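You operate a simulated robot arm through the tools that you are given. There is no shell and no other tool. Be economical: measure what you need, move in short steps, check, and stop when the job is done.

The job below is to be done with a simulated robot arm. You get a single attempt, and the scene is never put back.

## Task
Make the chassis rig safe for work on the pack.
Fine: dial to N, key off and SAFE showing; service plug, then battery plug, standing on the teal mat. Pull no other plug; leave the levers. Set down upright: service plug, battery plug.

The check looks at the end state, three seconds after you hand in, the way a careful person would. Anything else that was tipped, shoved, dropped, spilled or broken makes it a failure.

## Robot
A 6-joint arm with a two-finger parallel gripper, fixed in place. Base frame: the origin is at the foot of the arm, x ahead of it, y to its left, z up. Lengths are in mm, angles in degrees, forces in N, time in s.
With the tool pointing down near the work surface it reaches from about 340 to 760 mm from the base axis. Its first joint turns from -66.0 to 66.0 degrees. Payload 2.45 kg.
Tool frame: the origin (TCP) lies between the finger pads and is the grasp point; the fingertips stand 24 mm ahead of it; z points along the fingers, y is the line along which they close. Largest opening 68 mm; finger width 17, thickness 10; the body of the gripper, 40 by 70 mm, starts 41 mm behind the TCP.
Orientation is that of the tool frame in the base frame, as a unit quaternion [w, x, y, z]. With the fingers straight down and closing along the base's y, the tool's x points along the base's -x, its y along +y and its z along -z.

## Interface
- The arm moves only by the tool arm_command. Its argument "deltas" is a list of rows, each a list of 7 numbers: the shift along the base's x, y, z in mm, then the turn, a rotation vector about the base's x, y, z in degrees, then the opening, from 0 (shut) to 1 (fully open). In form: [[tx, ty, tz, rx, ry, rz, gripper], ...]. A call has 1 to 8 rows; each row shifts and turns the commanded pose from where the row before left it. Each row takes 0.2 s and may step no farther than 50 mm and 8.6 degrees from the row before; otherwise, or with a gripper value out of range, the whole call is refused. A pose out of reach is approached as far as the arm can. The call stops where the force on the tool passes 40 N (or 10 N more than at its start, if that is more) or the arm is blocked; 0.2 s more then pass. Each finger travels about 108 mm/s and halts on what it meets, pressing with about 27 N; the grip force reading is that of the motor and also rises with nothing between the fingers. The clock runs only during rows and for 0.2 s after the last one: add rows that do not move to give the fingers time. The reply holds the time, the measured pose of the TCP, the force on the tool along the base axes, the opening and the grip force, in the units named above and with some noise, with the torque about the TCP (base axes, N m) and any sound that the robot's microphone picked up.
- Cameras (640 x 400 px; columns grow to the right, rows downward): "scene" is fixed at [183.9, 442.9, 1452.8]; the picture's right is [-0.44, -0.90, 0.00], its down [-0.62, 0.30, -0.72] and it looks along [0.65, -0.32, -0.69] (base axes); focal length 340 px, centre (320, 200). "wrist" rides on the gripper at [84, 11, -75] in the tool frame; the picture's right is [-0.13, 0.99, 0.00], its down [-0.60, -0.08, -0.79] and it looks along [-0.79, -0.10, 0.61] (tool axes); focal length 251 px, centre (320, 200). There is no depth. A picture from a camera that has moved, and an enlarged one, comes with that camera's place and axes in the base frame and with its lens.
- grab_frame(camera): a new picture of that camera. No time passes.
- zoom(camera, box): a new picture of the part [left, top, right, bottom] of that camera's present view, enlarged. No time passes.
- job_done(): hands the job in; it is judged then, once.

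Work in short steps. Places have to be worked out from the pictures, the camera data and where the tool is seen: move nearer, look again, correct. Check each grasp and each placing, and mend what went wrong. You have 120 turns and 68 pictures in all, those below and enlarged ones among them. Open the gripper and draw the arm clear of the work before you hand the job in, unless the task says otherwise; then end with one line.

The tools are called after "Call:" by a JSON object that holds its "api" and its "payload". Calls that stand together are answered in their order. arm_command: Moves the arm, as the interface text tells. Its arguments: {"type":"object","properties":{"deltas":{"type":"array"}},"required":["deltas"]} The other tools are called the same way: grab_frame (camera) takes a picture; zoom (camera, box) takes an enlarged picture of a part of a camera's view; job_done () hands the job in.

At the start:

```text
time_s: 0.0
ee_pos: [427.2, 77.5, 1127.6]
tool_rot: [0.001, 0.0, 1.0, 0.0]
force: [-0.2, -0.2, 0.7]
wrist_torque: [-0.01, 0.02, -0.01]
gripper_width: 68.0
grasp_force: 0.0
```

scene: 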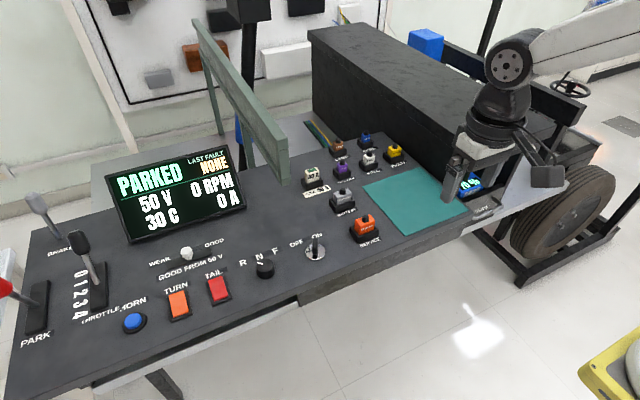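
wrist: 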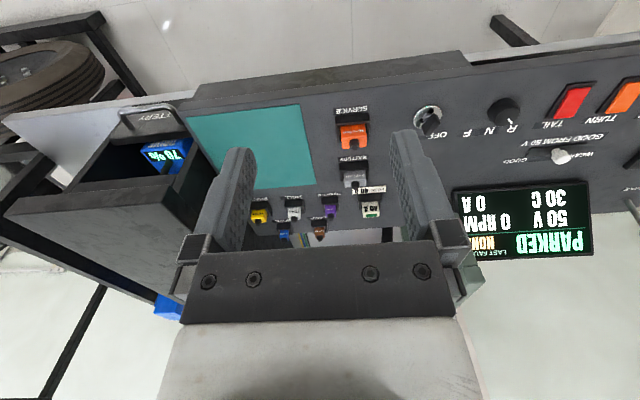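

I'll look closer at the dial, key and plugs first.

Call:
{"api": "zoom", "payload": {"camera": "scene", "box": [220, 210, 400, 322]}}

Call:
{"api": "zoom", "payload": {"camera": "scene", "box": [290, 120, 500, 252]}}

Call:
{"api": "zoom", "payload": {"camera": "wrist", "box": [240, 80, 560, 280]}}

```text
3.56 times, centred on (310, 266) of scene
camera zoom: at [183.9, 442.9, 1452.8], right [-0.44, -0.9, 0.0], down [-0.62, 0.3, -0.72], along [0.65, -0.32, -0.69], focal length 1208 px, centre (356, -35)
```

zoom: 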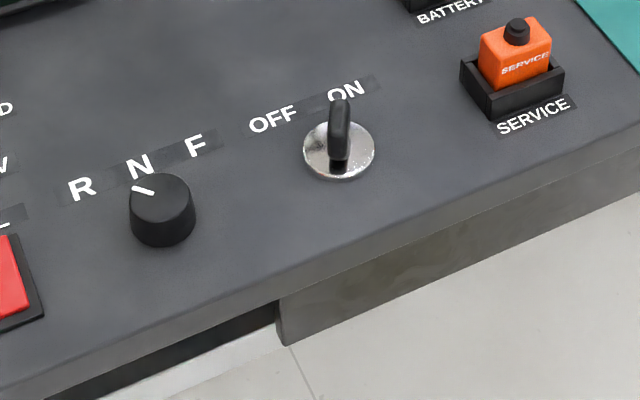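

```text
3.03 times, centred on (395, 186) of scene
camera zoom: at [183.9, 442.9, 1452.8], right [-0.44, -0.9, 0.0], down [-0.62, 0.3, -0.72], along [0.65, -0.32, -0.69], focal length 1029 px, centre (93, 242)
```

zoom: 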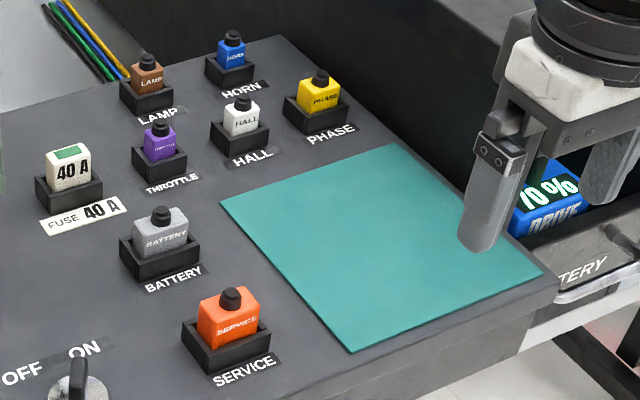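

```text
2.00 times, centred on (400, 180) of wrist
camera zoom: at [344.1, 89.7, 1201.5], right [0.13, 0.99, 0.0], down [0.6, -0.08, 0.79], along [0.79, -0.1, -0.61], focal length 503 px, centre (160, 240)
```

zoom: 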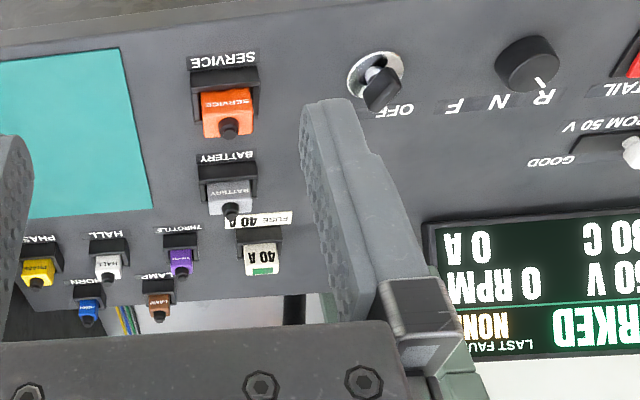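

The dial sits near (620,356), the key near (605,250), the service plug near (622,111), and the battery plug near (729,112). Panel height is about 840. I'll move up near the dial for a closer look.

Call:
{"api": "arm_command", "payload": {"deltas": [[19, 38.2, -14, 0, 0, 0, 1], [19, 38.2, -14, 0, 0, 0, 1], [19, 38.2, -14, 0, 0, 0, 1], [19, 38.2, -14, 0, 0, 0, 1], [19, 38.2, -14, 0, 0, 0, 1], [19, 38.2, -14, 0, 0, 0, 1], [19, 38.2, -14, 0, 0, 0, 1]]}}

Call:
{"api": "grab_frame", "payload": {"camera": "wrist"}}

Call:
{"api": "grab_frame", "payload": {"camera": "scene"}}

```text
time_s: 1.6
ee_pos: [561.9, 345.8, 1028.6]
tool_rot: [0.001, 0.0, 1.0, 0.0]
force: [0.5, 0.2, 0.2]
wrist_torque: [0.0, 0.0, -0.01]
gripper_width: 68.2
grasp_force: 0.0
```

```text
62 pictures are left
camera wrist: at [477.9, 357.4, 1102.9], right [0.13, 0.99, 0.0], down [0.6, -0.08, 0.79], along [0.79, -0.1, -0.61], focal length 251 px, centre (320, 200)
```

wrist: 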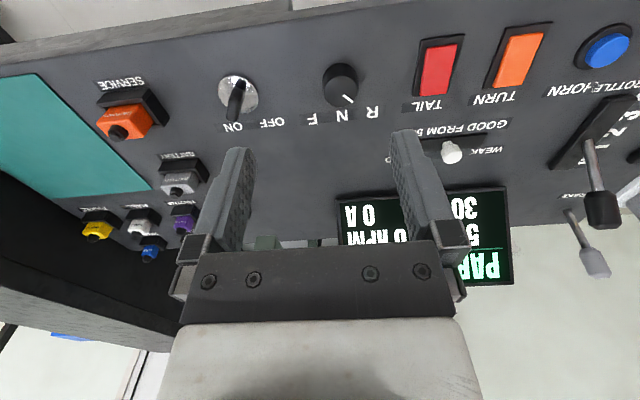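

```text
61 pictures are left
```

scene: 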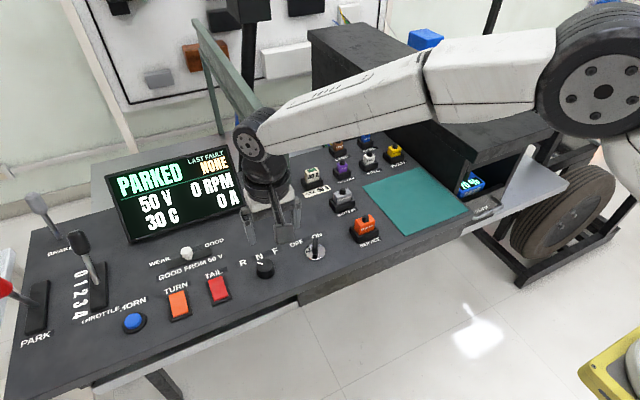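

Call:
{"api": "zoom", "payload": {"camera": "wrist", "box": [200, 50, 400, 175]}}

```text
3.20 times, centred on (300, 112) of wrist
camera zoom: at [477.9, 357.4, 1102.9], right [0.13, 0.99, 0.0], down [0.6, -0.08, 0.79], along [0.79, -0.1, -0.61], focal length 805 px, centre (384, 480)
```

zoom: 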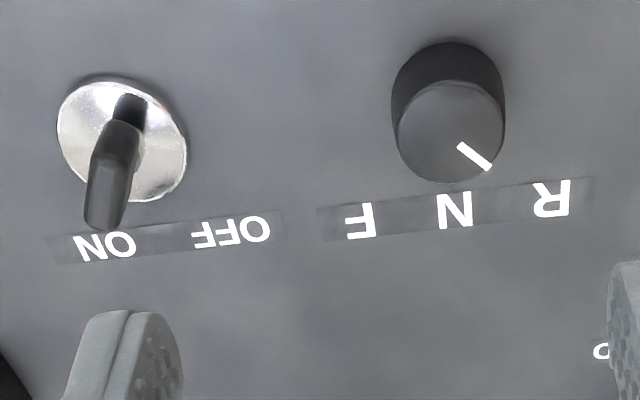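

The dial points at R, about 40° off N. I'll line up above the dial and descend part of the way to refine its position.

Call:
{"api": "arm_command", "payload": {"deltas": [[22, 7, -40, 0, 0, 0, 1], [23, 7, -40, 0, 0, 0, 1], [0, 0, -9, 0, 0, 0, 1]]}}

Call:
{"api": "grab_frame", "payload": {"camera": "wrist"}}

Call:
{"api": "zoom", "payload": {"camera": "scene", "box": [220, 200, 340, 275]}}

```text
time_s: 2.4
ee_pos: [606.6, 360.1, 940.2]
tool_rot: [0.0, 0.0, 1.0, 0.0]
force: [0.4, 0.4, -0.1]
wrist_torque: [-0.02, 0.0, 0.0]
gripper_width: 68.2
grasp_force: 0.0
```

```text
59 pictures are left
camera wrist: at [522.5, 371.7, 1014.6], right [0.13, 0.99, 0.0], down [0.6, -0.08, 0.79], along [0.79, -0.1, -0.61], focal length 251 px, centre (320, 200)
```

wrist: 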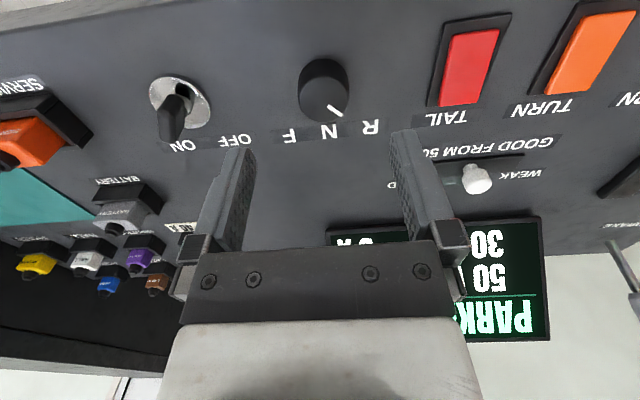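

```text
5.33 times, centred on (280, 238) of scene
camera zoom: at [183.9, 442.9, 1452.8], right [-0.44, -0.9, 0.0], down [-0.62, 0.3, -0.72], along [0.65, -0.32, -0.69], focal length 1812 px, centre (533, 0)
```

zoom: 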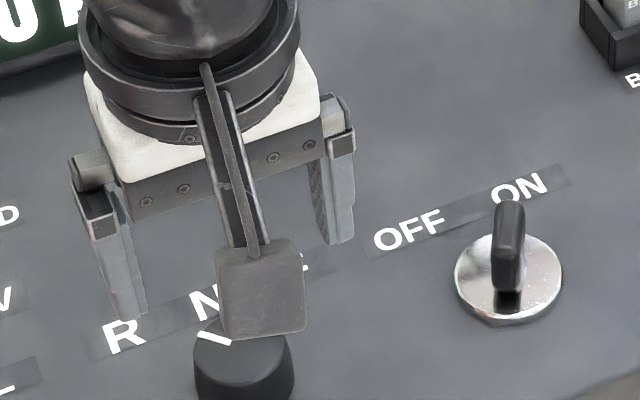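

Panel top comes out near z = 832 and the dial's top near 861. I'll shift slightly and lower until the fingertips are just above the dial.

Call:
{"api": "arm_command", "payload": {"deltas": [[7, 0, -25, 0, 0, 0, 1], [0, 0, -23, 0, 0, 0, 1]]}}

Call:
{"api": "grab_frame", "payload": {"camera": "wrist"}}

```text
time_s: 3.0
ee_pos: [612.4, 359.4, 891.8]
tool_rot: [0.0, 0.001, 1.0, 0.0]
force: [0.8, -0.5, 0.0]
wrist_torque: [-0.02, 0.01, -0.01]
gripper_width: 67.7
grasp_force: 0.1
```

```text
57 pictures are left
camera wrist: at [528.8, 370.7, 966.7], right [0.13, 0.99, 0.0], down [0.6, -0.08, 0.79], along [0.79, -0.1, -0.61], focal length 251 px, centre (320, 200)
```

wrist: 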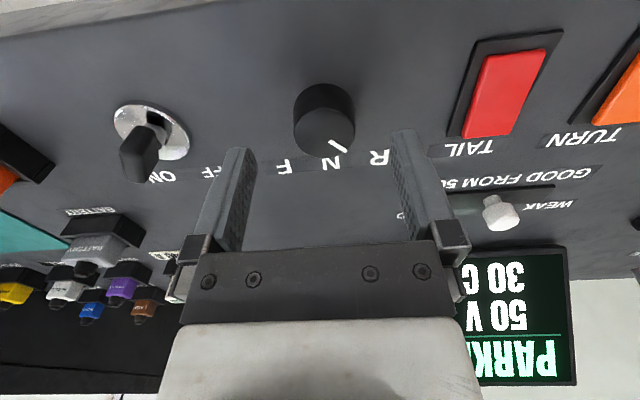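

The dial is centred about (609.5, 361.5). I'll descend around it and close the fingers.

Call:
{"api": "arm_command", "payload": {"deltas": [[-3, 2, -10, 0, 0, 0, 1], [0, 0, -15, 0, 0, 0, 1], [0, 0, 0, 0, 0, 0, 0.4], [0, 0, 0, 0, 0, 0, 0.3], [0, 0, 0, 0, 0, 0, 0.3]]}}

Call:
{"api": "grab_frame", "payload": {"camera": "wrist"}}

```text
time_s: 4.2
ee_pos: [610.6, 359.7, 866.2]
tool_rot: [0.0, -0.001, 1.0, -0.001]
force: [-0.3, -6.1, 3.1]
wrist_torque: [-0.21, 0.38, -0.09]
gripper_width: 34.7
grasp_force: 45.3
```

```text
56 pictures are left
camera wrist: at [527.0, 371.9, 940.8], right [0.13, 0.99, 0.0], down [0.6, -0.08, 0.79], along [0.79, -0.1, -0.61], focal length 251 px, centre (320, 200)
```

wrist: 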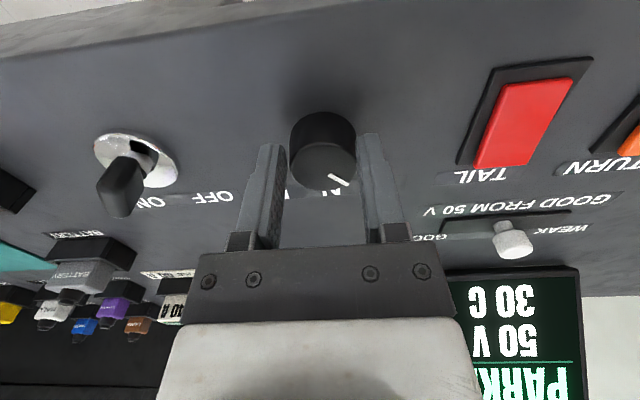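

Dial gripped (34.7 mm). Turning clockwise, seen from above, toward N.

Call:
{"api": "arm_command", "payload": {"deltas": [[0, 0, 0, 0, 0, -8, 0.3], [0, 0, 0, 0, 0, -8, 0.3], [0, 0, 0, 0, 0, -8, 0.3], [0, 0, 0, 0, 0, -8, 0.3], [0, 0, 0, 0, 0, -8, 0.3]]}}

Call:
{"api": "grab_frame", "payload": {"camera": "wrist"}}

Call:
{"api": "zoom", "payload": {"camera": "scene", "box": [100, 130, 356, 290]}}

```text
time_s: 5.1
ee_pos: [610.0, 365.1, 868.2]
tool_rot: [0.004, 0.213, 0.977, 0.006]
force: [5.4, 7.5, -9.5]
wrist_torque: [0.49, -0.52, 0.09]
gripper_width: 34.4
grasp_force: 45.4
stopped in row 4: the force on the tool passed its limit at 42 N (the readings are from after the stop); the commanded pose is now the measured one
```

```text
55 pictures are left
camera wrist: at [538.5, 410.6, 940.8], right [0.53, 0.85, 0.01], down [0.51, -0.33, 0.8], along [0.68, -0.41, -0.61], focal length 251 px, centre (320, 200)
```

wrist: 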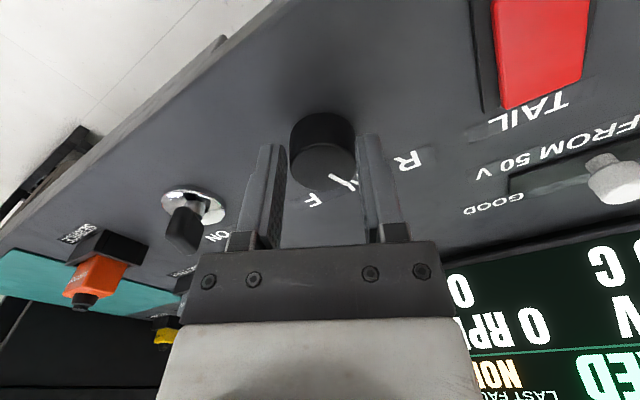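

```text
2.50 times, centred on (228, 210) of scene
camera zoom: at [184.2, 443.1, 1452.6], right [-0.44, -0.9, 0.0], down [-0.62, 0.3, -0.72], along [0.65, -0.32, -0.69], focal length 849 px, centre (550, 175)
```

zoom: 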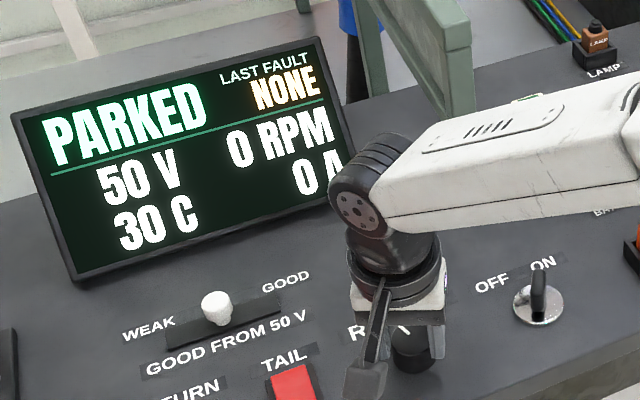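

The force limit stopped the turn after about 25°. I'll open the fingers, lift, and see where the dial sits.

Call:
{"api": "arm_command", "payload": {"deltas": [[0, 0, 0, 0, 0, 0, 1], [0, 0, 0, 0, 0, 0, 1], [0, 0, 20, 0, 0, 0, 1], [0, 0, 20, 0, 0, 0, 1]]}}

Call:
{"api": "zoom", "payload": {"camera": "wrist", "box": [240, 60, 440, 185]}}

```text
time_s: 6.1
ee_pos: [611.1, 363.4, 907.8]
tool_rot: [0.004, 0.214, 0.977, 0.005]
force: [0.0, -0.1, 0.2]
wrist_torque: [0.02, 0.0, 0.01]
gripper_width: 67.8
grasp_force: 0.1
```

```text
3.20 times, centred on (340, 122) of wrist
camera zoom: at [538.0, 408.9, 981.3], right [0.53, 0.85, 0.01], down [0.51, -0.33, 0.79], along [0.68, -0.42, -0.61], focal length 805 px, centre (256, 448)
```

zoom: 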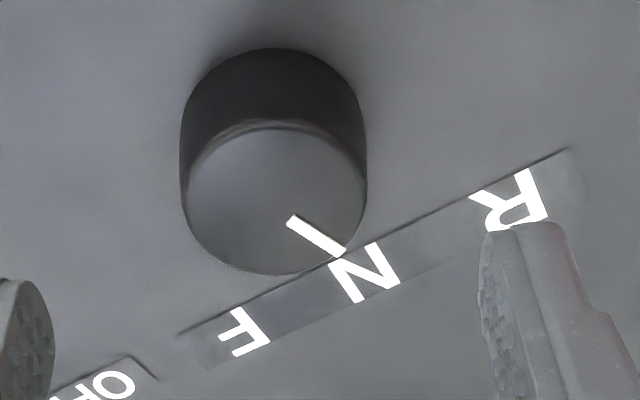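

The mark is still roughly 16° short of N, and the dial centre looks a few mm further out, near (614.5, 364). I'll re-centre lower and check.

Call:
{"api": "arm_command", "payload": {"deltas": [[3.5, 1, -10, 0, 0, 0, 1], [0, 0, -14, 0, 0, 0, 1]]}}

Call:
{"api": "grab_frame", "payload": {"camera": "wrist"}}

```text
time_s: 6.7
ee_pos: [614.3, 364.6, 884.4]
tool_rot: [0.003, 0.213, 0.977, 0.005]
force: [-0.4, -0.2, -0.2]
wrist_torque: [0.02, 0.04, 0.02]
gripper_width: 68.1
grasp_force: 0.0
```

```text
52 pictures are left
camera wrist: at [542.3, 410.7, 958.2], right [0.53, 0.85, 0.01], down [0.51, -0.33, 0.79], along [0.68, -0.42, -0.61], focal length 251 px, centre (320, 200)
```

wrist: 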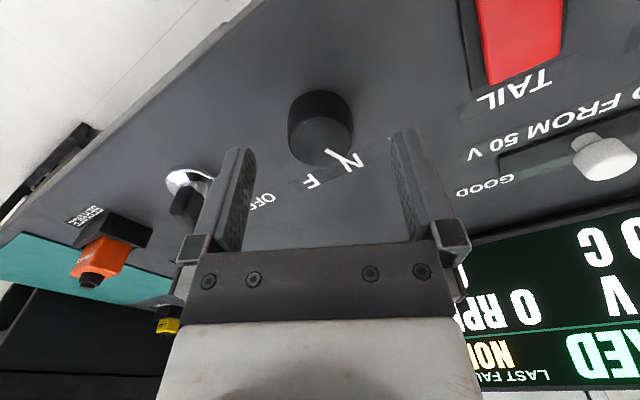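

The dial is centred laterally and a touch nearer than the TCP. I'll shift slightly, descend, grip, and turn about 16° more in small rows.

Call:
{"api": "arm_command", "payload": {"deltas": [[-1.5, 1, -10, 0, 0, 0, 1], [0, 0, -9, 0, 0, 0, 1], [0, 0, 0, 0, 0, 0, 0.4], [0, 0, 0, 0, 0, 0, 0.4], [0, 0, 0, 0, 0, 0, 0.4]]}}

Call:
{"api": "arm_command", "payload": {"deltas": [[0, 0, 0, 0, 0, -4, 0.4], [0, 0, 0, 0, 0, -4, 0.4], [0, 0, 0, 0, 0, -4, 0.4], [0, 0, 0, 0, 0, -4, 0.4]]}}

Call:
{"api": "grab_frame", "payload": {"camera": "wrist"}}

```text
time_s: 7.9
ee_pos: [612.6, 365.5, 864.6]
tool_rot: [0.002, 0.214, 0.977, 0.005]
force: [-11.0, -13.3, 7.5]
wrist_torque: [-0.41, 0.61, -0.22]
gripper_width: 35.1
grasp_force: 44.8
```

```text
time_s: 8.9
ee_pos: [613.7, 368.9, 866.0]
tool_rot: [0.005, 0.347, 0.938, 0.007]
force: [7.3, 8.4, -10.1]
wrist_torque: [0.49, 0.18, 0.14]
gripper_width: 34.8
grasp_force: 45.0
```

```text
51 pictures are left
camera wrist: at [556.0, 431.8, 938.8], right [0.74, 0.67, 0.02], down [0.39, -0.46, 0.79], along [0.54, -0.58, -0.61], focal length 251 px, centre (320, 200)
```

wrist: 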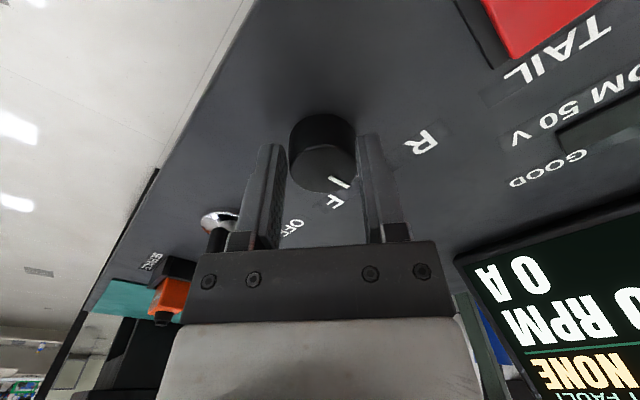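

Rotated another 16°. I'll release gently, lift, and check the pointer.

Call:
{"api": "arm_command", "payload": {"deltas": [[0, 0, 0, 0, 0, 0, 1], [0, 0, 0, 0, 0, 0, 1], [0, 0, 30, 0, 0, 0, 1], [0, 0, 50, 0, 0, 8, 1], [0, 0, 0, 0, 0, 8, 1], [0, 0, 0, 0, 0, 8, 1], [0, 0, 0, 0, 0, 8, 1], [0, 0, 0, 0, 0, 8, 1]]}}

Call:
{"api": "zoom", "payload": {"camera": "wrist", "box": [200, 50, 400, 175]}}

Call:
{"api": "zoom", "payload": {"camera": "scene", "box": [100, 130, 356, 290]}}

```text
time_s: 10.7
ee_pos: [612.8, 366.3, 944.6]
tool_rot: [0.002, 0.005, 1.0, 0.006]
force: [0.3, -0.5, -0.4]
wrist_torque: [0.0, 0.02, -0.06]
gripper_width: 68.0
grasp_force: 0.0
```

```text
3.20 times, centred on (300, 112) of wrist
camera zoom: at [528.6, 379.1, 1018.5], right [0.14, 0.99, 0.01], down [0.6, -0.09, 0.79], along [0.79, -0.1, -0.61], focal length 805 px, centre (384, 480)
```

zoom: 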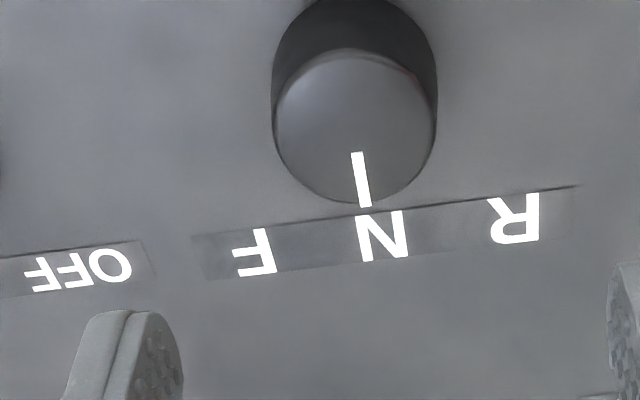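

```text
2.50 times, centred on (228, 210) of scene
camera zoom: at [183.9, 442.9, 1452.8], right [-0.44, -0.9, 0.0], down [-0.62, 0.3, -0.72], along [0.65, -0.32, -0.69], focal length 849 px, centre (550, 175)
```

zoom: 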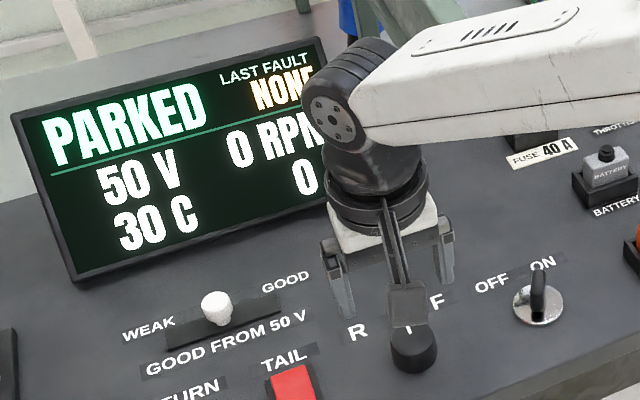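

The dial is at N. Next is the key, with its plate near (618,241) and the ON/OFF labels at about ±32° around +x. I'll move above it.

Call:
{"api": "arm_command", "payload": {"deltas": [[0, -42, 5, 0, 0, 0, 1], [0, -42, 5, 0, 0, 0, 1], [0, -41, 0, 0, 0, 0, 1]]}}

Call:
{"api": "grab_frame", "payload": {"camera": "wrist"}}

Call:
{"api": "zoom", "payload": {"camera": "wrist", "box": [240, 60, 440, 185]}}

```text
time_s: 11.5
ee_pos: [613.4, 241.4, 952.8]
tool_rot: [0.002, 0.005, 1.0, 0.006]
force: [0.1, -1.2, -0.8]
wrist_torque: [0.02, -0.02, 0.01]
gripper_width: 68.1
grasp_force: 0.0
```

```text
48 pictures are left
camera wrist: at [528.6, 253.5, 1026.5], right [0.14, 0.99, 0.01], down [0.6, -0.1, 0.79], along [0.79, -0.1, -0.61], focal length 251 px, centre (320, 200)
```

wrist: 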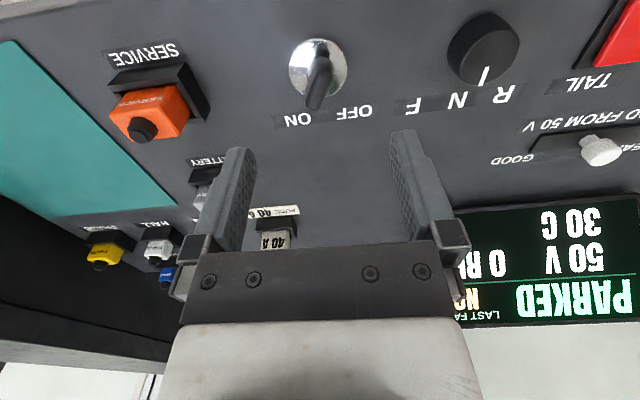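

```text
3.20 times, centred on (340, 122) of wrist
camera zoom: at [528.6, 253.5, 1026.5], right [0.14, 0.99, 0.01], down [0.6, -0.1, 0.79], along [0.79, -0.1, -0.61], focal length 805 px, centre (256, 448)
```

zoom: 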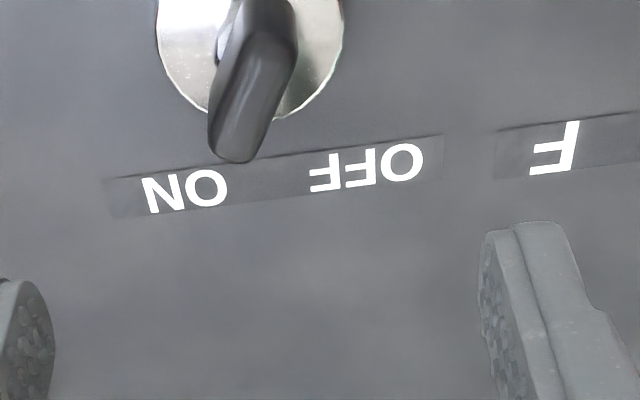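

Call:
{"api": "zoom", "payload": {"camera": "wrist", "box": [260, 35, 380, 110]}}

Call:
{"api": "zoom", "payload": {"camera": "scene", "box": [285, 220, 349, 260]}}

```text
5.33 times, centred on (320, 72) of wrist
camera zoom: at [528.6, 253.5, 1026.5], right [0.14, 0.99, 0.01], down [0.6, -0.1, 0.79], along [0.79, -0.1, -0.61], focal length 1341 px, centre (320, 880)
```

zoom: 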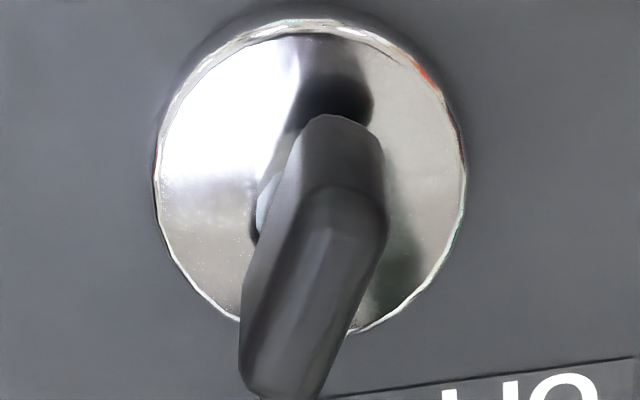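

```text
10.00 times, centred on (317, 240) of scene
camera zoom: at [183.9, 442.9, 1452.8], right [-0.44, -0.9, 0.0], down [-0.62, 0.3, -0.72], along [0.65, -0.32, -0.69], focal length 3397 px, centre (350, -200)
```

zoom: 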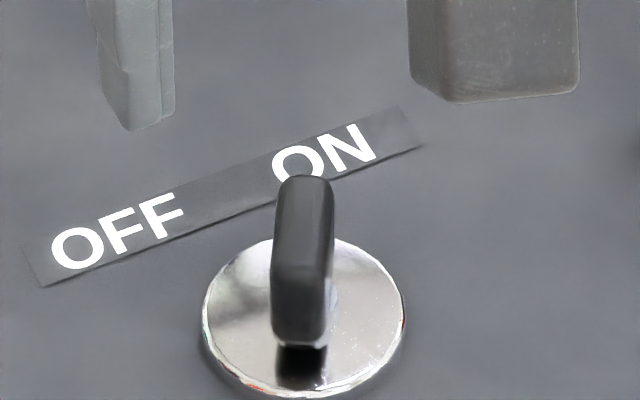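

Key bow is a tab about 14 mm thick, on the axis at (618.5, 242.5), pointing ON (about -28°), top near z = 863. I'll rotate the gripper to -28°, centre, lower to just above it, and check.

Call:
{"api": "arm_command", "payload": {"deltas": [[5, 1, -20, 0, 0, -7, 1], [0, 0, -20, 0, 0, -7, 1], [0, 0, -18, 0, 0, -7, 1], [0, 0, 0, 0, 0, -7, 1]]}}

Call:
{"api": "grab_frame", "payload": {"camera": "wrist"}}

```text
time_s: 12.5
ee_pos: [618.8, 243.8, 895.1]
tool_rot: [0.004, 0.249, 0.969, 0.005]
force: [0.5, 0.0, 0.0]
wrist_torque: [0.03, -0.02, -0.03]
gripper_width: 67.8
grasp_force: 0.0
```

```text
44 pictures are left
camera wrist: at [548.6, 293.2, 969.9], right [0.59, 0.81, 0.01], down [0.48, -0.37, 0.79], along [0.65, -0.46, -0.61], focal length 251 px, centre (320, 200)
```

wrist: 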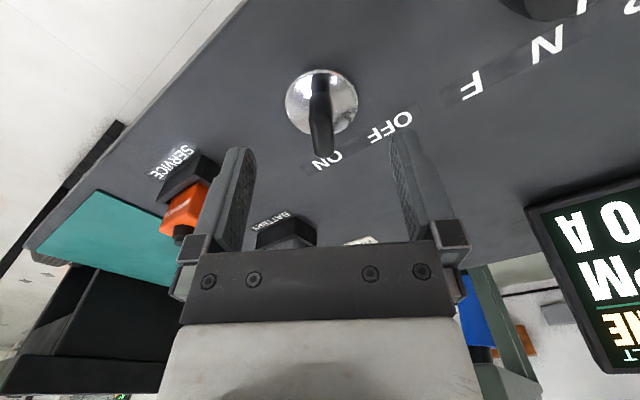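

The gripper is aligned with the key. Descending and gripping it.

Call:
{"api": "arm_command", "payload": {"deltas": [[-1, 1.5, -13, 0, 0, 0, 1], [0, 0, -14, 0, 0, 0, 1], [0, 0, 0, 0, 0, 0, 0.3], [0, 0, 0, 0, 0, 0, 0.12], [0, 0, 0, 0, 0, 0, 0.12], [0, 0, 0, 0, 0, 0, 0.12]]}}

Call:
{"api": "grab_frame", "payload": {"camera": "wrist"}}

```text
time_s: 13.9
ee_pos: [616.7, 244.6, 867.5]
tool_rot: [0.003, 0.247, 0.969, 0.004]
force: [-2.5, -5.5, 1.4]
wrist_torque: [-0.52, 0.27, -0.06]
gripper_width: 13.1
grasp_force: 33.1
```

```text
43 pictures are left
camera wrist: at [547.4, 294.6, 942.9], right [0.59, 0.81, 0.01], down [0.49, -0.36, 0.79], along [0.65, -0.46, -0.61], focal length 251 px, centre (320, 200)
```

wrist: 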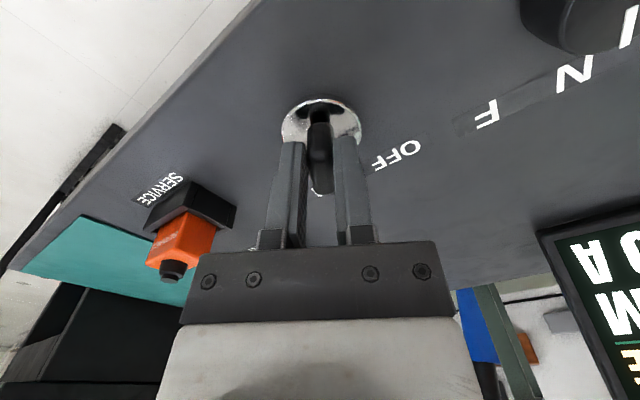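

Key gripped (13 mm). Turning counter-clockwise toward OFF.

Call:
{"api": "arm_command", "payload": {"deltas": [[0, 0, 0, 0, 0, 5, 0.12], [0, 0, 0, 0, 0, 5, 0.12], [0, 0, 0, 0, 0, 5, 0.12], [0, 0, 0, 0, 0, 5, 0.12], [0, 0, 0, 0, 0, 5, 0.12], [0, 0, 0, 0, 0, 5, 0.12]]}}

```text
time_s: 15.1
ee_pos: [616.3, 240.1, 869.7]
tool_rot: [-0.002, 0.028, 1.0, 0.003]
force: [-7.1, -5.6, 8.7]
wrist_torque: [-0.46, 0.13, -0.04]
gripper_width: 12.9
grasp_force: 32.9
stopped in row 6: the force on the tool passed its limit at 41 N (the readings are from after the stop); the commanded pose is now the measured one
```

Forces grow from an axis offset: the true axis is further out in x. I'll open, shift +7 mm in x, and look.

Call:
{"api": "arm_command", "payload": {"deltas": [[0, 0, 0, 0, 0, 0, 0.6], [0, 0, 0, 0, 0, 0, 0.6], [7, 0, 0, 0, 0, 0, 0.6]]}}

Call:
{"api": "grab_frame", "payload": {"camera": "wrist"}}

```text
time_s: 15.9
ee_pos: [622.8, 241.3, 868.3]
tool_rot: [-0.001, 0.029, 1.0, 0.003]
force: [0.1, 0.2, -0.2]
wrist_torque: [-0.01, 0.01, 0.0]
gripper_width: 40.8
grasp_force: 0.0
```

```text
42 pictures are left
camera wrist: at [540.0, 257.3, 942.9], right [0.18, 0.98, 0.01], down [0.6, -0.12, 0.79], along [0.78, -0.14, -0.61], focal length 251 px, centre (320, 200)
```

wrist: 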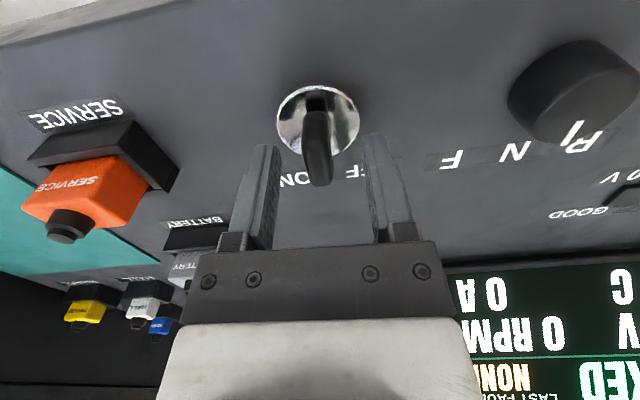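

The key is now about halfway, near 0°. I'll set x to about 620.5, re-grip, and turn on in small rows.

Call:
{"api": "arm_command", "payload": {"deltas": [[-2, 0.5, 0, 0, 0, 0, 0.5], [0, 0, 0, 0, 0, 0, 0.12], [0, 0, 0, 0, 0, 0, 0.12], [0, 0, 0, 0, 0, 0, 0.12]]}}

Call:
{"api": "arm_command", "payload": {"deltas": [[0, 0, 0, 0, 0, 4, 0.12], [0, 0, 0, 0, 0, 4, 0.12], [0, 0, 0, 0, 0, 4, 0.12], [0, 0, 0, 0, 0, 4, 0.12]]}}

```text
time_s: 16.9
ee_pos: [621.5, 241.4, 868.6]
tool_rot: [-0.002, 0.028, 1.0, 0.003]
force: [2.0, -9.0, 1.2]
wrist_torque: [-0.2, 0.12, -0.07]
gripper_width: 15.2
grasp_force: 4.3
```

```text
time_s: 17.9
ee_pos: [621.9, 242.1, 868.1]
tool_rot: [-0.001, -0.112, 0.994, 0.003]
force: [3.8, -9.4, 1.2]
wrist_torque: [-0.29, 0.06, 0.0]
gripper_width: 16.8
grasp_force: 5.6
```

The grip force is low and the width is off. I'll look before continuing.

Call:
{"api": "grab_frame", "payload": {"camera": "wrist"}}

```text
41 pictures are left
camera wrist: at [537.1, 233.4, 942.7], right [-0.09, 1.0, 0.01], down [0.61, 0.05, 0.79], along [0.79, 0.08, -0.61], focal length 251 px, centre (320, 200)
```

wrist: 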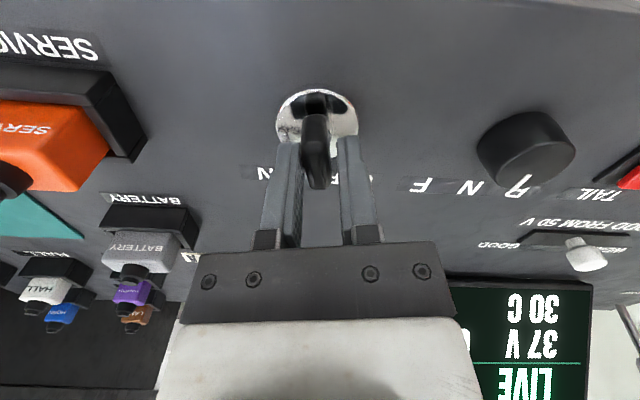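

The display now shows LIVE at 37 V, so key-off has registered and the bus is discharging. Checking the scene and the key.

Call:
{"api": "zoom", "payload": {"camera": "wrist", "box": [240, 70, 600, 295]}}

Call:
{"api": "zoom", "payload": {"camera": "scene", "box": [100, 130, 356, 290]}}

```text
1.78 times, centred on (420, 182) of wrist
camera zoom: at [537.1, 233.4, 942.7], right [-0.09, 1.0, 0.01], down [0.61, 0.05, 0.79], along [0.79, 0.08, -0.61], focal length 447 px, centre (142, 231)
```

zoom: 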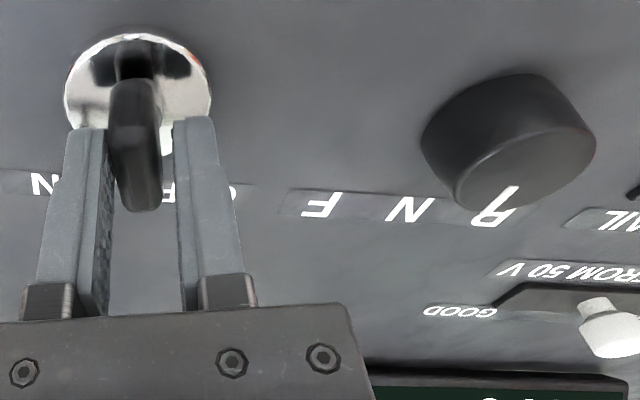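

```text
2.50 times, centred on (228, 210) of scene
camera zoom: at [184.0, 442.6, 1452.8], right [-0.44, -0.9, 0.0], down [-0.62, 0.3, -0.72], along [0.65, -0.32, -0.69], focal length 849 px, centre (550, 175)
```

zoom: 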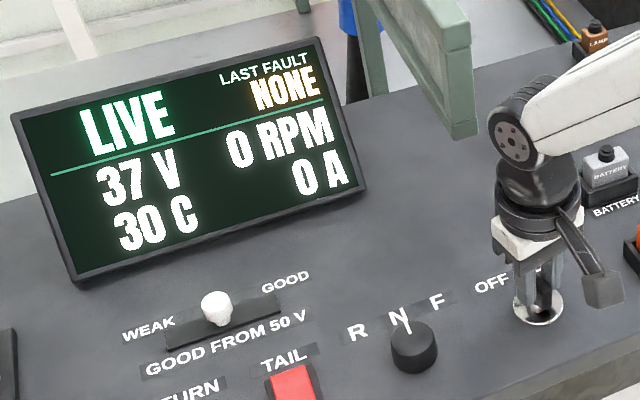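

Dial reads N. The key has turned only about halfway and just one finger touches it. I'll re-centre by -2 mm in y and re-grip.

Call:
{"api": "arm_command", "payload": {"deltas": [[0, 0, 0, 0, 0, 0, 0.35], [0, -2, 0, 0, 0, 0, 0.35], [0, 0, 0, 0, 0, 0, 0.1], [0, 0, 0, 0, 0, 0, 0.1], [0, 0, 0, 0, 0, 0, 0.1]]}}

```text
time_s: 19.1
ee_pos: [621.1, 239.6, 868.6]
tool_rot: [-0.002, -0.111, 0.994, 0.002]
force: [1.6, -11.4, 0.8]
wrist_torque: [-0.47, -0.24, -0.07]
gripper_width: 13.2
grasp_force: 32.9
```

Firm grip now. Turning on toward OFF.

Call:
{"api": "arm_command", "payload": {"deltas": [[0, 0, 0, 0, 0, 4, 0.1], [0, 0, 0, 0, 0, 4, 0.1], [0, 0, 0, 0, 0, 4, 0.1], [0, 0, 0, 0, 0, 4, 0.1], [0, 0, 0, 0, 0, 4, 0.1]]}}

Call:
{"api": "grab_frame", "payload": {"camera": "wrist"}}

```text
time_s: 20.3
ee_pos: [620.7, 238.0, 867.7]
tool_rot: [-0.003, -0.281, 0.96, 0.002]
force: [6.9, -20.4, -5.0]
wrist_torque: [-0.73, 0.04, -0.75]
gripper_width: 13.6
grasp_force: 33.0
```

```text
38 pictures are left
camera wrist: at [544.8, 202.3, 942.8], right [-0.43, 0.9, 0.01], down [0.56, 0.26, 0.79], along [0.71, 0.34, -0.61], focal length 251 px, centre (320, 200)
```

wrist: 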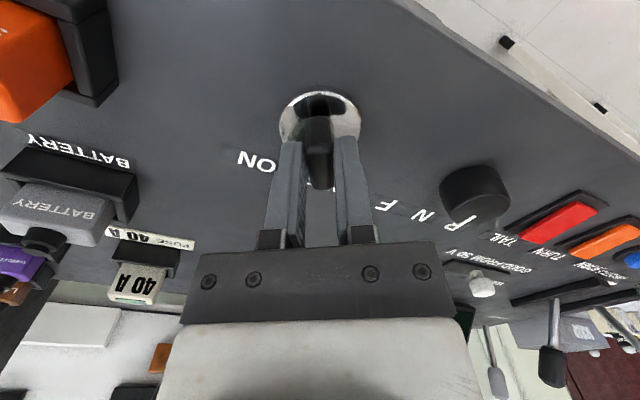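

A -0.75 N·m torque suggests the stop is reached, at about +32°. Releasing, lifting, unwinding the wrist, and checking.

Call:
{"api": "arm_command", "payload": {"deltas": [[0, 0, 0, 0, 0, 0, 0.7], [0, 0, 0, 0, 0, 0, 1], [0, 0, 30, 0, 0, 0, 1], [0, -20, 40, 0, 0, -8, 1], [0, -20, 0, 0, 0, -8, 1], [0, 0, 0, 0, 0, -8, 1], [0, 0, 0, 0, 0, -8, 1]]}}

Call:
{"api": "zoom", "payload": {"camera": "wrist", "box": [280, 20, 480, 145]}}

Call:
{"api": "zoom", "payload": {"camera": "scene", "box": [100, 130, 356, 290]}}

```text
time_s: 21.9
ee_pos: [621.4, 199.7, 937.3]
tool_rot: [-0.003, -0.006, 1.0, 0.004]
force: [0.1, -0.3, -0.5]
wrist_torque: [0.05, 0.01, 0.01]
gripper_width: 67.9
grasp_force: 0.0
```

```text
3.20 times, centred on (380, 82) of wrist
camera zoom: at [536.9, 210.2, 1013.0], right [0.12, 0.99, 0.01], down [0.61, -0.08, 0.79], along [0.79, -0.09, -0.61], focal length 805 px, centre (128, 576)
```

zoom: 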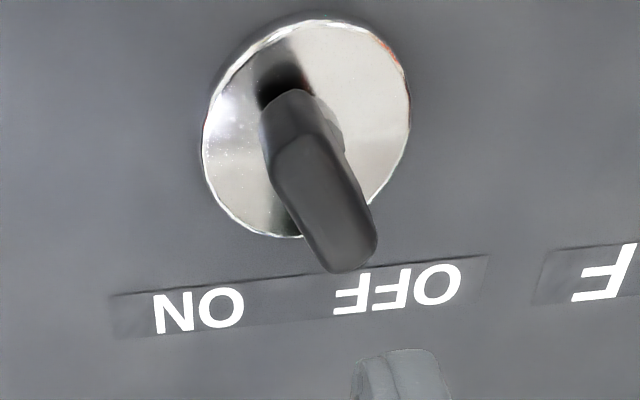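

```text
2.50 times, centred on (228, 210) of scene
camera zoom: at [183.9, 442.9, 1452.8], right [-0.44, -0.9, 0.0], down [-0.62, 0.3, -0.72], along [0.65, -0.32, -0.69], focal length 849 px, centre (550, 175)
```

zoom: 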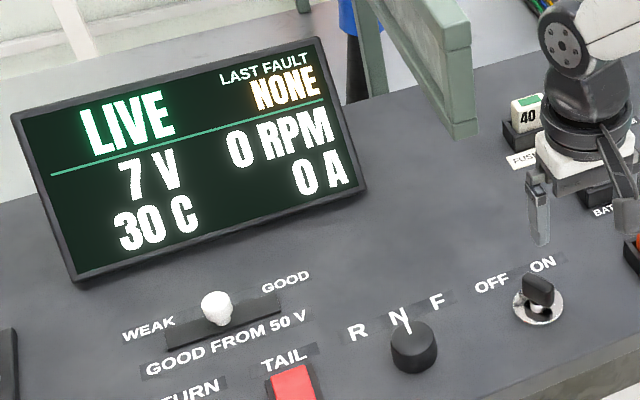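

Key is at OFF and the voltage has fallen to 7 V. I'll move above the service plug while it bleeds down.

Call:
{"api": "arm_command", "payload": {"deltas": [[0, -44, 10, 0, 0, 0, 1], [-5, -44, 10, 0, 0, 0, 1], [0, 0, 0, 0, 0, 0, 1], [0, 0, 0, 0, 0, 0, 1], [0, 0, 0, 0, 0, 0, 1]]}}

Call:
{"api": "grab_frame", "payload": {"camera": "wrist"}}

Call:
{"api": "grab_frame", "payload": {"camera": "scene"}}

```text
time_s: 23.1
ee_pos: [617.5, 111.8, 961.0]
tool_rot: [-0.002, -0.007, 1.0, 0.003]
force: [1.1, 0.3, -0.5]
wrist_torque: [0.0, -0.03, 0.02]
gripper_width: 67.9
grasp_force: 0.0
```

```text
35 pictures are left
camera wrist: at [533.2, 121.0, 1034.7], right [0.12, 0.99, 0.01], down [0.61, -0.08, 0.79], along [0.79, -0.09, -0.61], focal length 251 px, centre (320, 200)
```

wrist: 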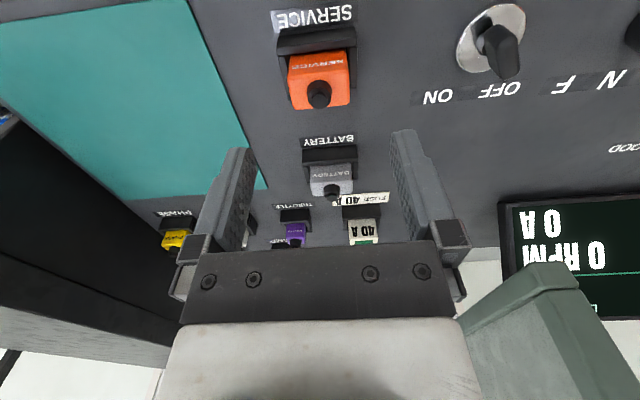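

```text
34 pictures are left
```

scene: 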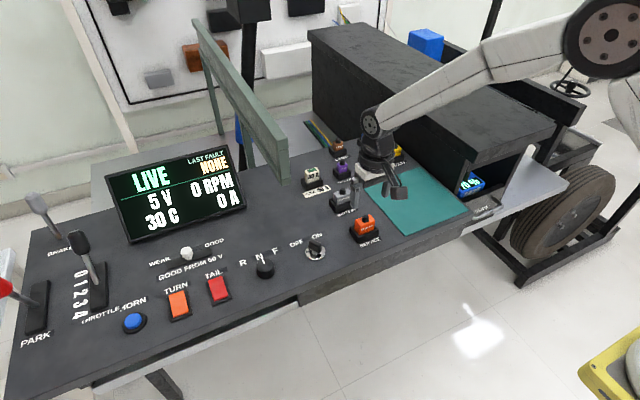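

Voltage is at 5 V and still dropping. I'll lower a little over the service plug for a closer look while waiting.

Call:
{"api": "arm_command", "payload": {"deltas": [[3, 0, -25, 0, 0, 0, 1], [0, 0, -20, 0, 0, 0, 1], [0, 0, 0, 0, 0, 0, 1], [0, 0, 0, 0, 0, 0, 1], [0, 0, 0, 0, 0, 0, 1], [0, 0, 0, 0, 0, 0, 1], [0, 0, 0, 0, 0, 0, 1], [0, 0, 0, 0, 0, 0, 1]]}}

Call:
{"api": "grab_frame", "payload": {"camera": "wrist"}}

Call:
{"api": "grab_frame", "payload": {"camera": "scene"}}

```text
time_s: 24.9
ee_pos: [619.2, 111.9, 913.8]
tool_rot: [-0.001, -0.007, 1.0, 0.003]
force: [-0.1, -0.6, 0.1]
wrist_torque: [0.02, -0.01, 0.01]
gripper_width: 67.3
grasp_force: 0.1
```

```text
33 pictures are left
camera wrist: at [535.6, 122.3, 989.0], right [0.12, 0.99, 0.01], down [0.61, -0.08, 0.79], along [0.79, -0.09, -0.61], focal length 251 px, centre (320, 200)
```

wrist: 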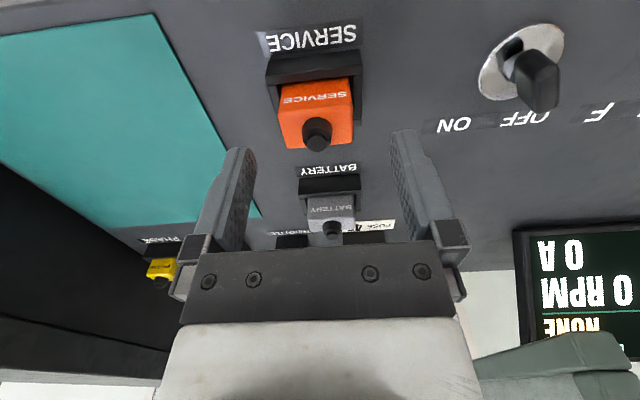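

```text
32 pictures are left
```

scene: 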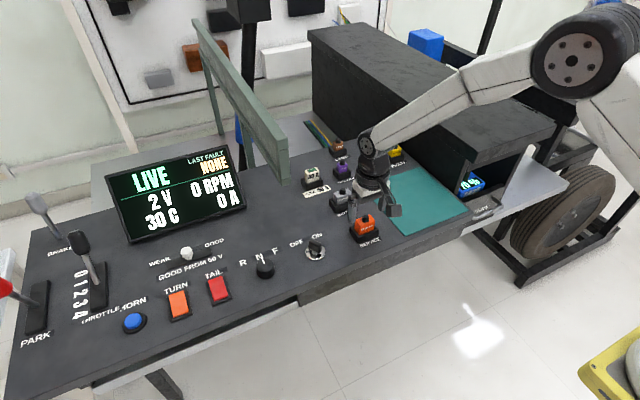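

Call:
{"api": "arm_command", "payload": {"deltas": [[0, 0, 0, 0, 0, 0, 1], [0, 0, 0, 0, 0, 0, 1], [0, 0, 0, 0, 0, 0, 1], [0, 0, 0, 0, 0, 0, 1], [0, 0, 0, 0, 0, 0, 1], [0, 0, 0, 0, 0, 0, 1], [0, 0, 0, 0, 0, 0, 1], [0, 0, 0, 0, 0, 0, 1]]}}

Call:
{"api": "zoom", "payload": {"camera": "wrist", "box": [240, 30, 400, 130]}}

Call:
{"api": "zoom", "payload": {"camera": "scene", "box": [100, 140, 420, 340]}}

```text
time_s: 26.7
ee_pos: [621.0, 111.9, 914.5]
tool_rot: [-0.002, -0.008, 1.0, 0.002]
force: [0.5, -0.4, 0.6]
wrist_torque: [-0.01, -0.03, 0.01]
gripper_width: 68.0
grasp_force: 0.0
```

```text
4.00 times, centred on (320, 80) of wrist
camera zoom: at [535.6, 122.3, 989.0], right [0.12, 0.99, 0.01], down [0.61, -0.08, 0.79], along [0.79, -0.09, -0.61], focal length 1006 px, centre (320, 680)
```

zoom: 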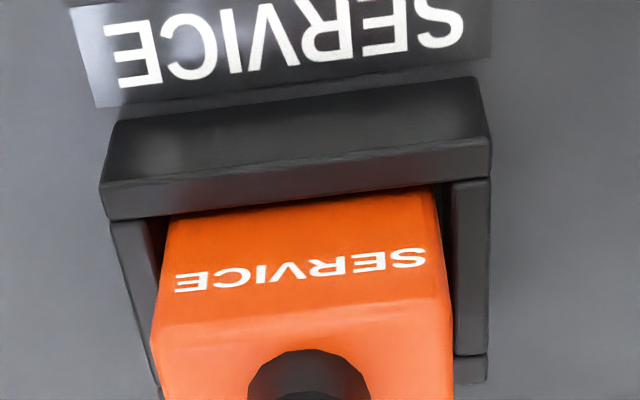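

```text
2.00 times, centred on (260, 240) of scene
camera zoom: at [183.9, 442.9, 1452.8], right [-0.44, -0.9, 0.0], down [-0.62, 0.3, -0.72], along [0.65, -0.32, -0.69], focal length 679 px, centre (440, 120)
```

zoom: 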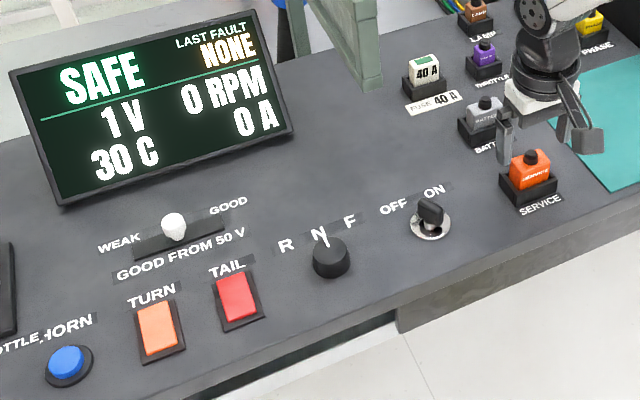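

SAFE is showing with dial N and key OFF. The service plug body tops out near z = 874 with the socket rim near 852, so I'll grip the body sides with TCP at z ≈ 880.

Call:
{"api": "arm_command", "payload": {"deltas": [[1, -0.5, -18, 0, 0, 0, 1], [0, 0, -16, 0, 0, 0, 1], [0, 0, 0, 0, 0, 0, 0.5], [0, 0, 0, 0, 0, 0, 0.4], [0, 0, 0, 0, 0, 0, 0.4]]}}

Call:
{"api": "grab_frame", "payload": {"camera": "wrist"}}

```text
time_s: 27.9
ee_pos: [620.5, 109.1, 879.0]
tool_rot: [-0.002, -0.007, 1.0, 0.002]
force: [-0.3, 0.1, 0.9]
wrist_torque: [0.0, 0.02, 0.01]
gripper_width: 41.4
grasp_force: 27.2
```

```text
29 pictures are left
camera wrist: at [535.9, 120.7, 954.8], right [0.12, 0.99, 0.01], down [0.61, -0.08, 0.79], along [0.79, -0.09, -0.61], focal length 251 px, centre (320, 200)
```

wrist: 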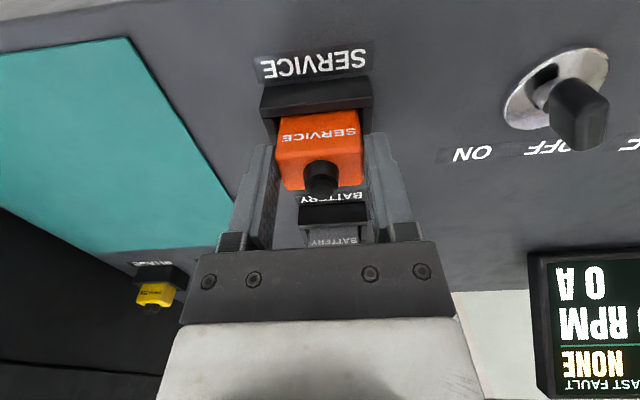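

Body gripped at 41 mm. Pulling straight up in small steps.

Call:
{"api": "arm_command", "payload": {"deltas": [[0, 0, 4, 0, 0, 0, 0.4], [0, 0, 4, 0, 0, 0, 0.4], [0, 0, 6, 0, 0, 0, 0.4], [0, 0, 10, 0, 0, 0, 0.4], [0, 0, 10, 0, 0, 0, 0.4]]}}

Call:
{"api": "grab_frame", "payload": {"camera": "wrist"}}

```text
time_s: 29.1
ee_pos: [619.6, 110.9, 913.9]
tool_rot: [-0.001, -0.006, 1.0, 0.002]
force: [0.1, 0.5, -0.6]
wrist_torque: [0.02, -0.04, -0.03]
gripper_width: 40.8
grasp_force: 26.7
```

```text
28 pictures are left
camera wrist: at [535.6, 121.0, 988.6], right [0.12, 0.99, 0.01], down [0.61, -0.08, 0.79], along [0.79, -0.09, -0.61], focal length 251 px, centre (320, 200)
```

wrist: 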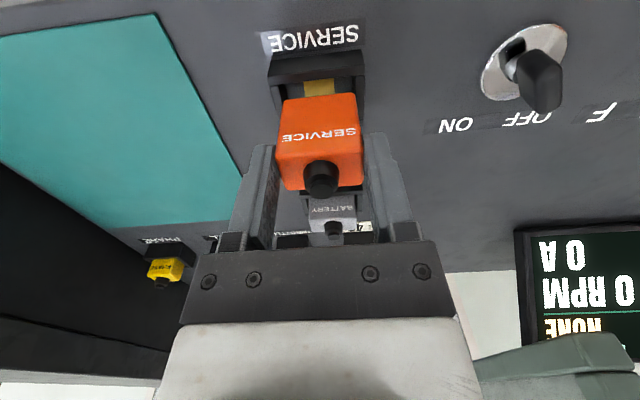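

The service plug is out cleanly. The mat spans about x 565–763, y -172 to 28. I'll lift and carry the plug toward (625,-95).

Call:
{"api": "arm_command", "payload": {"deltas": [[0, 0, 35, 0, 0, 0, 0.4], [0, -42, 0, 0, 0, 0, 0.4], [1, -42, 0, 0, 0, 0, 0.4], [1, -42, 0, 0, 0, 0, 0.4], [1, -42, 0, 0, 0, 0, 0.4], [1, -38, 0, 0, 0, 0, 0.4], [0, 0, 0, 0, 0, 0, 0.4]]}}

Call:
{"api": "zoom", "payload": {"camera": "scene", "box": [290, 120, 530, 270]}}

Call:
{"api": "grab_frame", "payload": {"camera": "wrist"}}

```text
time_s: 30.7
ee_pos: [623.9, -97.2, 947.5]
tool_rot: [-0.002, -0.008, 1.0, 0.003]
force: [0.5, 0.4, -0.4]
wrist_torque: [-0.02, -0.02, -0.02]
gripper_width: 41.0
grasp_force: 27.0
```

```text
2.67 times, centred on (410, 195) of scene
camera zoom: at [184.0, 442.8, 1452.8], right [-0.44, -0.9, 0.0], down [-0.62, 0.3, -0.72], along [0.65, -0.32, -0.69], focal length 906 px, centre (80, 213)
```

zoom: 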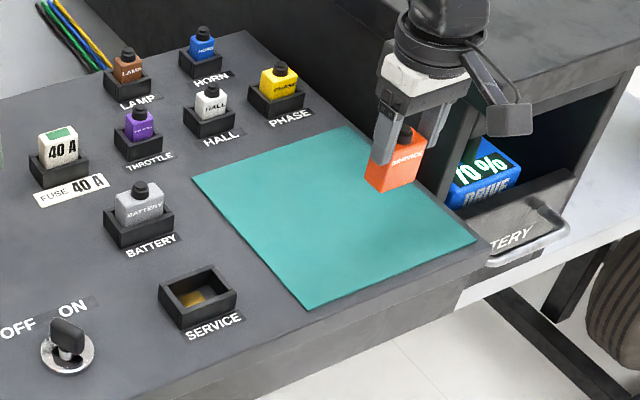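

```text
26 pictures are left
camera wrist: at [539.9, -86.2, 1022.2], right [0.12, 0.99, 0.01], down [0.61, -0.07, 0.79], along [0.79, -0.09, -0.61], focal length 251 px, centre (320, 200)
```

wrist: 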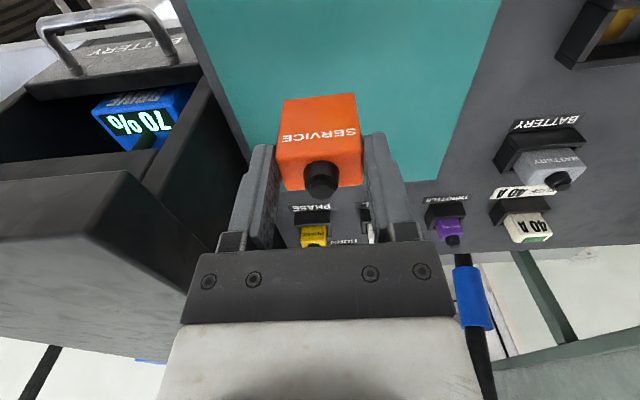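

The plug is a flat-bottomed block and hangs over the mat. Lowering to just above it.

Call:
{"api": "arm_command", "payload": {"deltas": [[0, 2, -25, 0, 0, 0, 0.4], [0, 0, -22, 0, 0, 0, 0.4], [0, 0, -12, 0, 0, 0, 0.4], [0, 0, 0, 0, 0, 0, 0.4]]}}

Call:
{"api": "arm_command", "payload": {"deltas": [[0, 0, -2, 0, 0, 0, 0.4], [0, 0, -2, 0, 0, 0, 0.4], [0, 0, -2, 0, 0, 0, 0.4]]}}

Call:
{"api": "zoom", "payload": {"camera": "scene", "box": [400, 150, 496, 210]}}

```text
time_s: 31.7
ee_pos: [625.4, -93.3, 889.6]
tool_rot: [-0.001, -0.007, 1.0, 0.003]
force: [0.1, 0.0, 0.6]
wrist_torque: [0.04, 0.02, 0.01]
gripper_width: 41.2
grasp_force: 27.1
```

```text
time_s: 32.5
ee_pos: [622.6, -94.0, 883.2]
tool_rot: [-0.002, -0.006, 1.0, 0.003]
force: [-2.4, 0.8, 2.2]
wrist_torque: [-0.06, 0.04, -0.03]
gripper_width: 41.2
grasp_force: 27.1
```

```text
6.67 times, centred on (448, 180) of scene
camera zoom: at [183.9, 442.9, 1452.8], right [-0.44, -0.9, 0.0], down [-0.62, 0.3, -0.72], along [0.65, -0.32, -0.69], focal length 2264 px, centre (-533, 333)
```

zoom: 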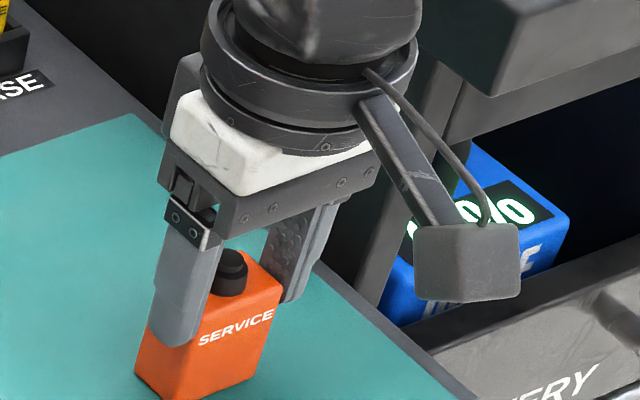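

A first light contact of about 2 N at z = 883. Stepping down 1–2 mm to seat it.

Call:
{"api": "arm_command", "payload": {"deltas": [[0, 0, -1, 0, 0, 0, 0.4], [0, 0, 0, 0, 0, 0, 0.4]]}}

Call:
{"api": "arm_command", "payload": {"deltas": [[0, 0, -1, 0, 0, 0, 0.4], [0, 0, 0, 0, 0, 0, 0.4]]}}

```text
time_s: 33.1
ee_pos: [625.4, -93.6, 883.8]
tool_rot: [-0.001, -0.007, 1.0, 0.003]
force: [-7.0, 1.2, 12.8]
wrist_torque: [-0.1, 0.29, 0.0]
gripper_width: 41.3
grasp_force: 27.3
```

```text
time_s: 33.7
ee_pos: [625.1, -92.8, 883.9]
tool_rot: [0.0, -0.006, 1.0, 0.003]
force: [-8.4, 0.3, 23.3]
wrist_torque: [-0.1, 0.39, 0.03]
gripper_width: 40.8
grasp_force: 27.2
```

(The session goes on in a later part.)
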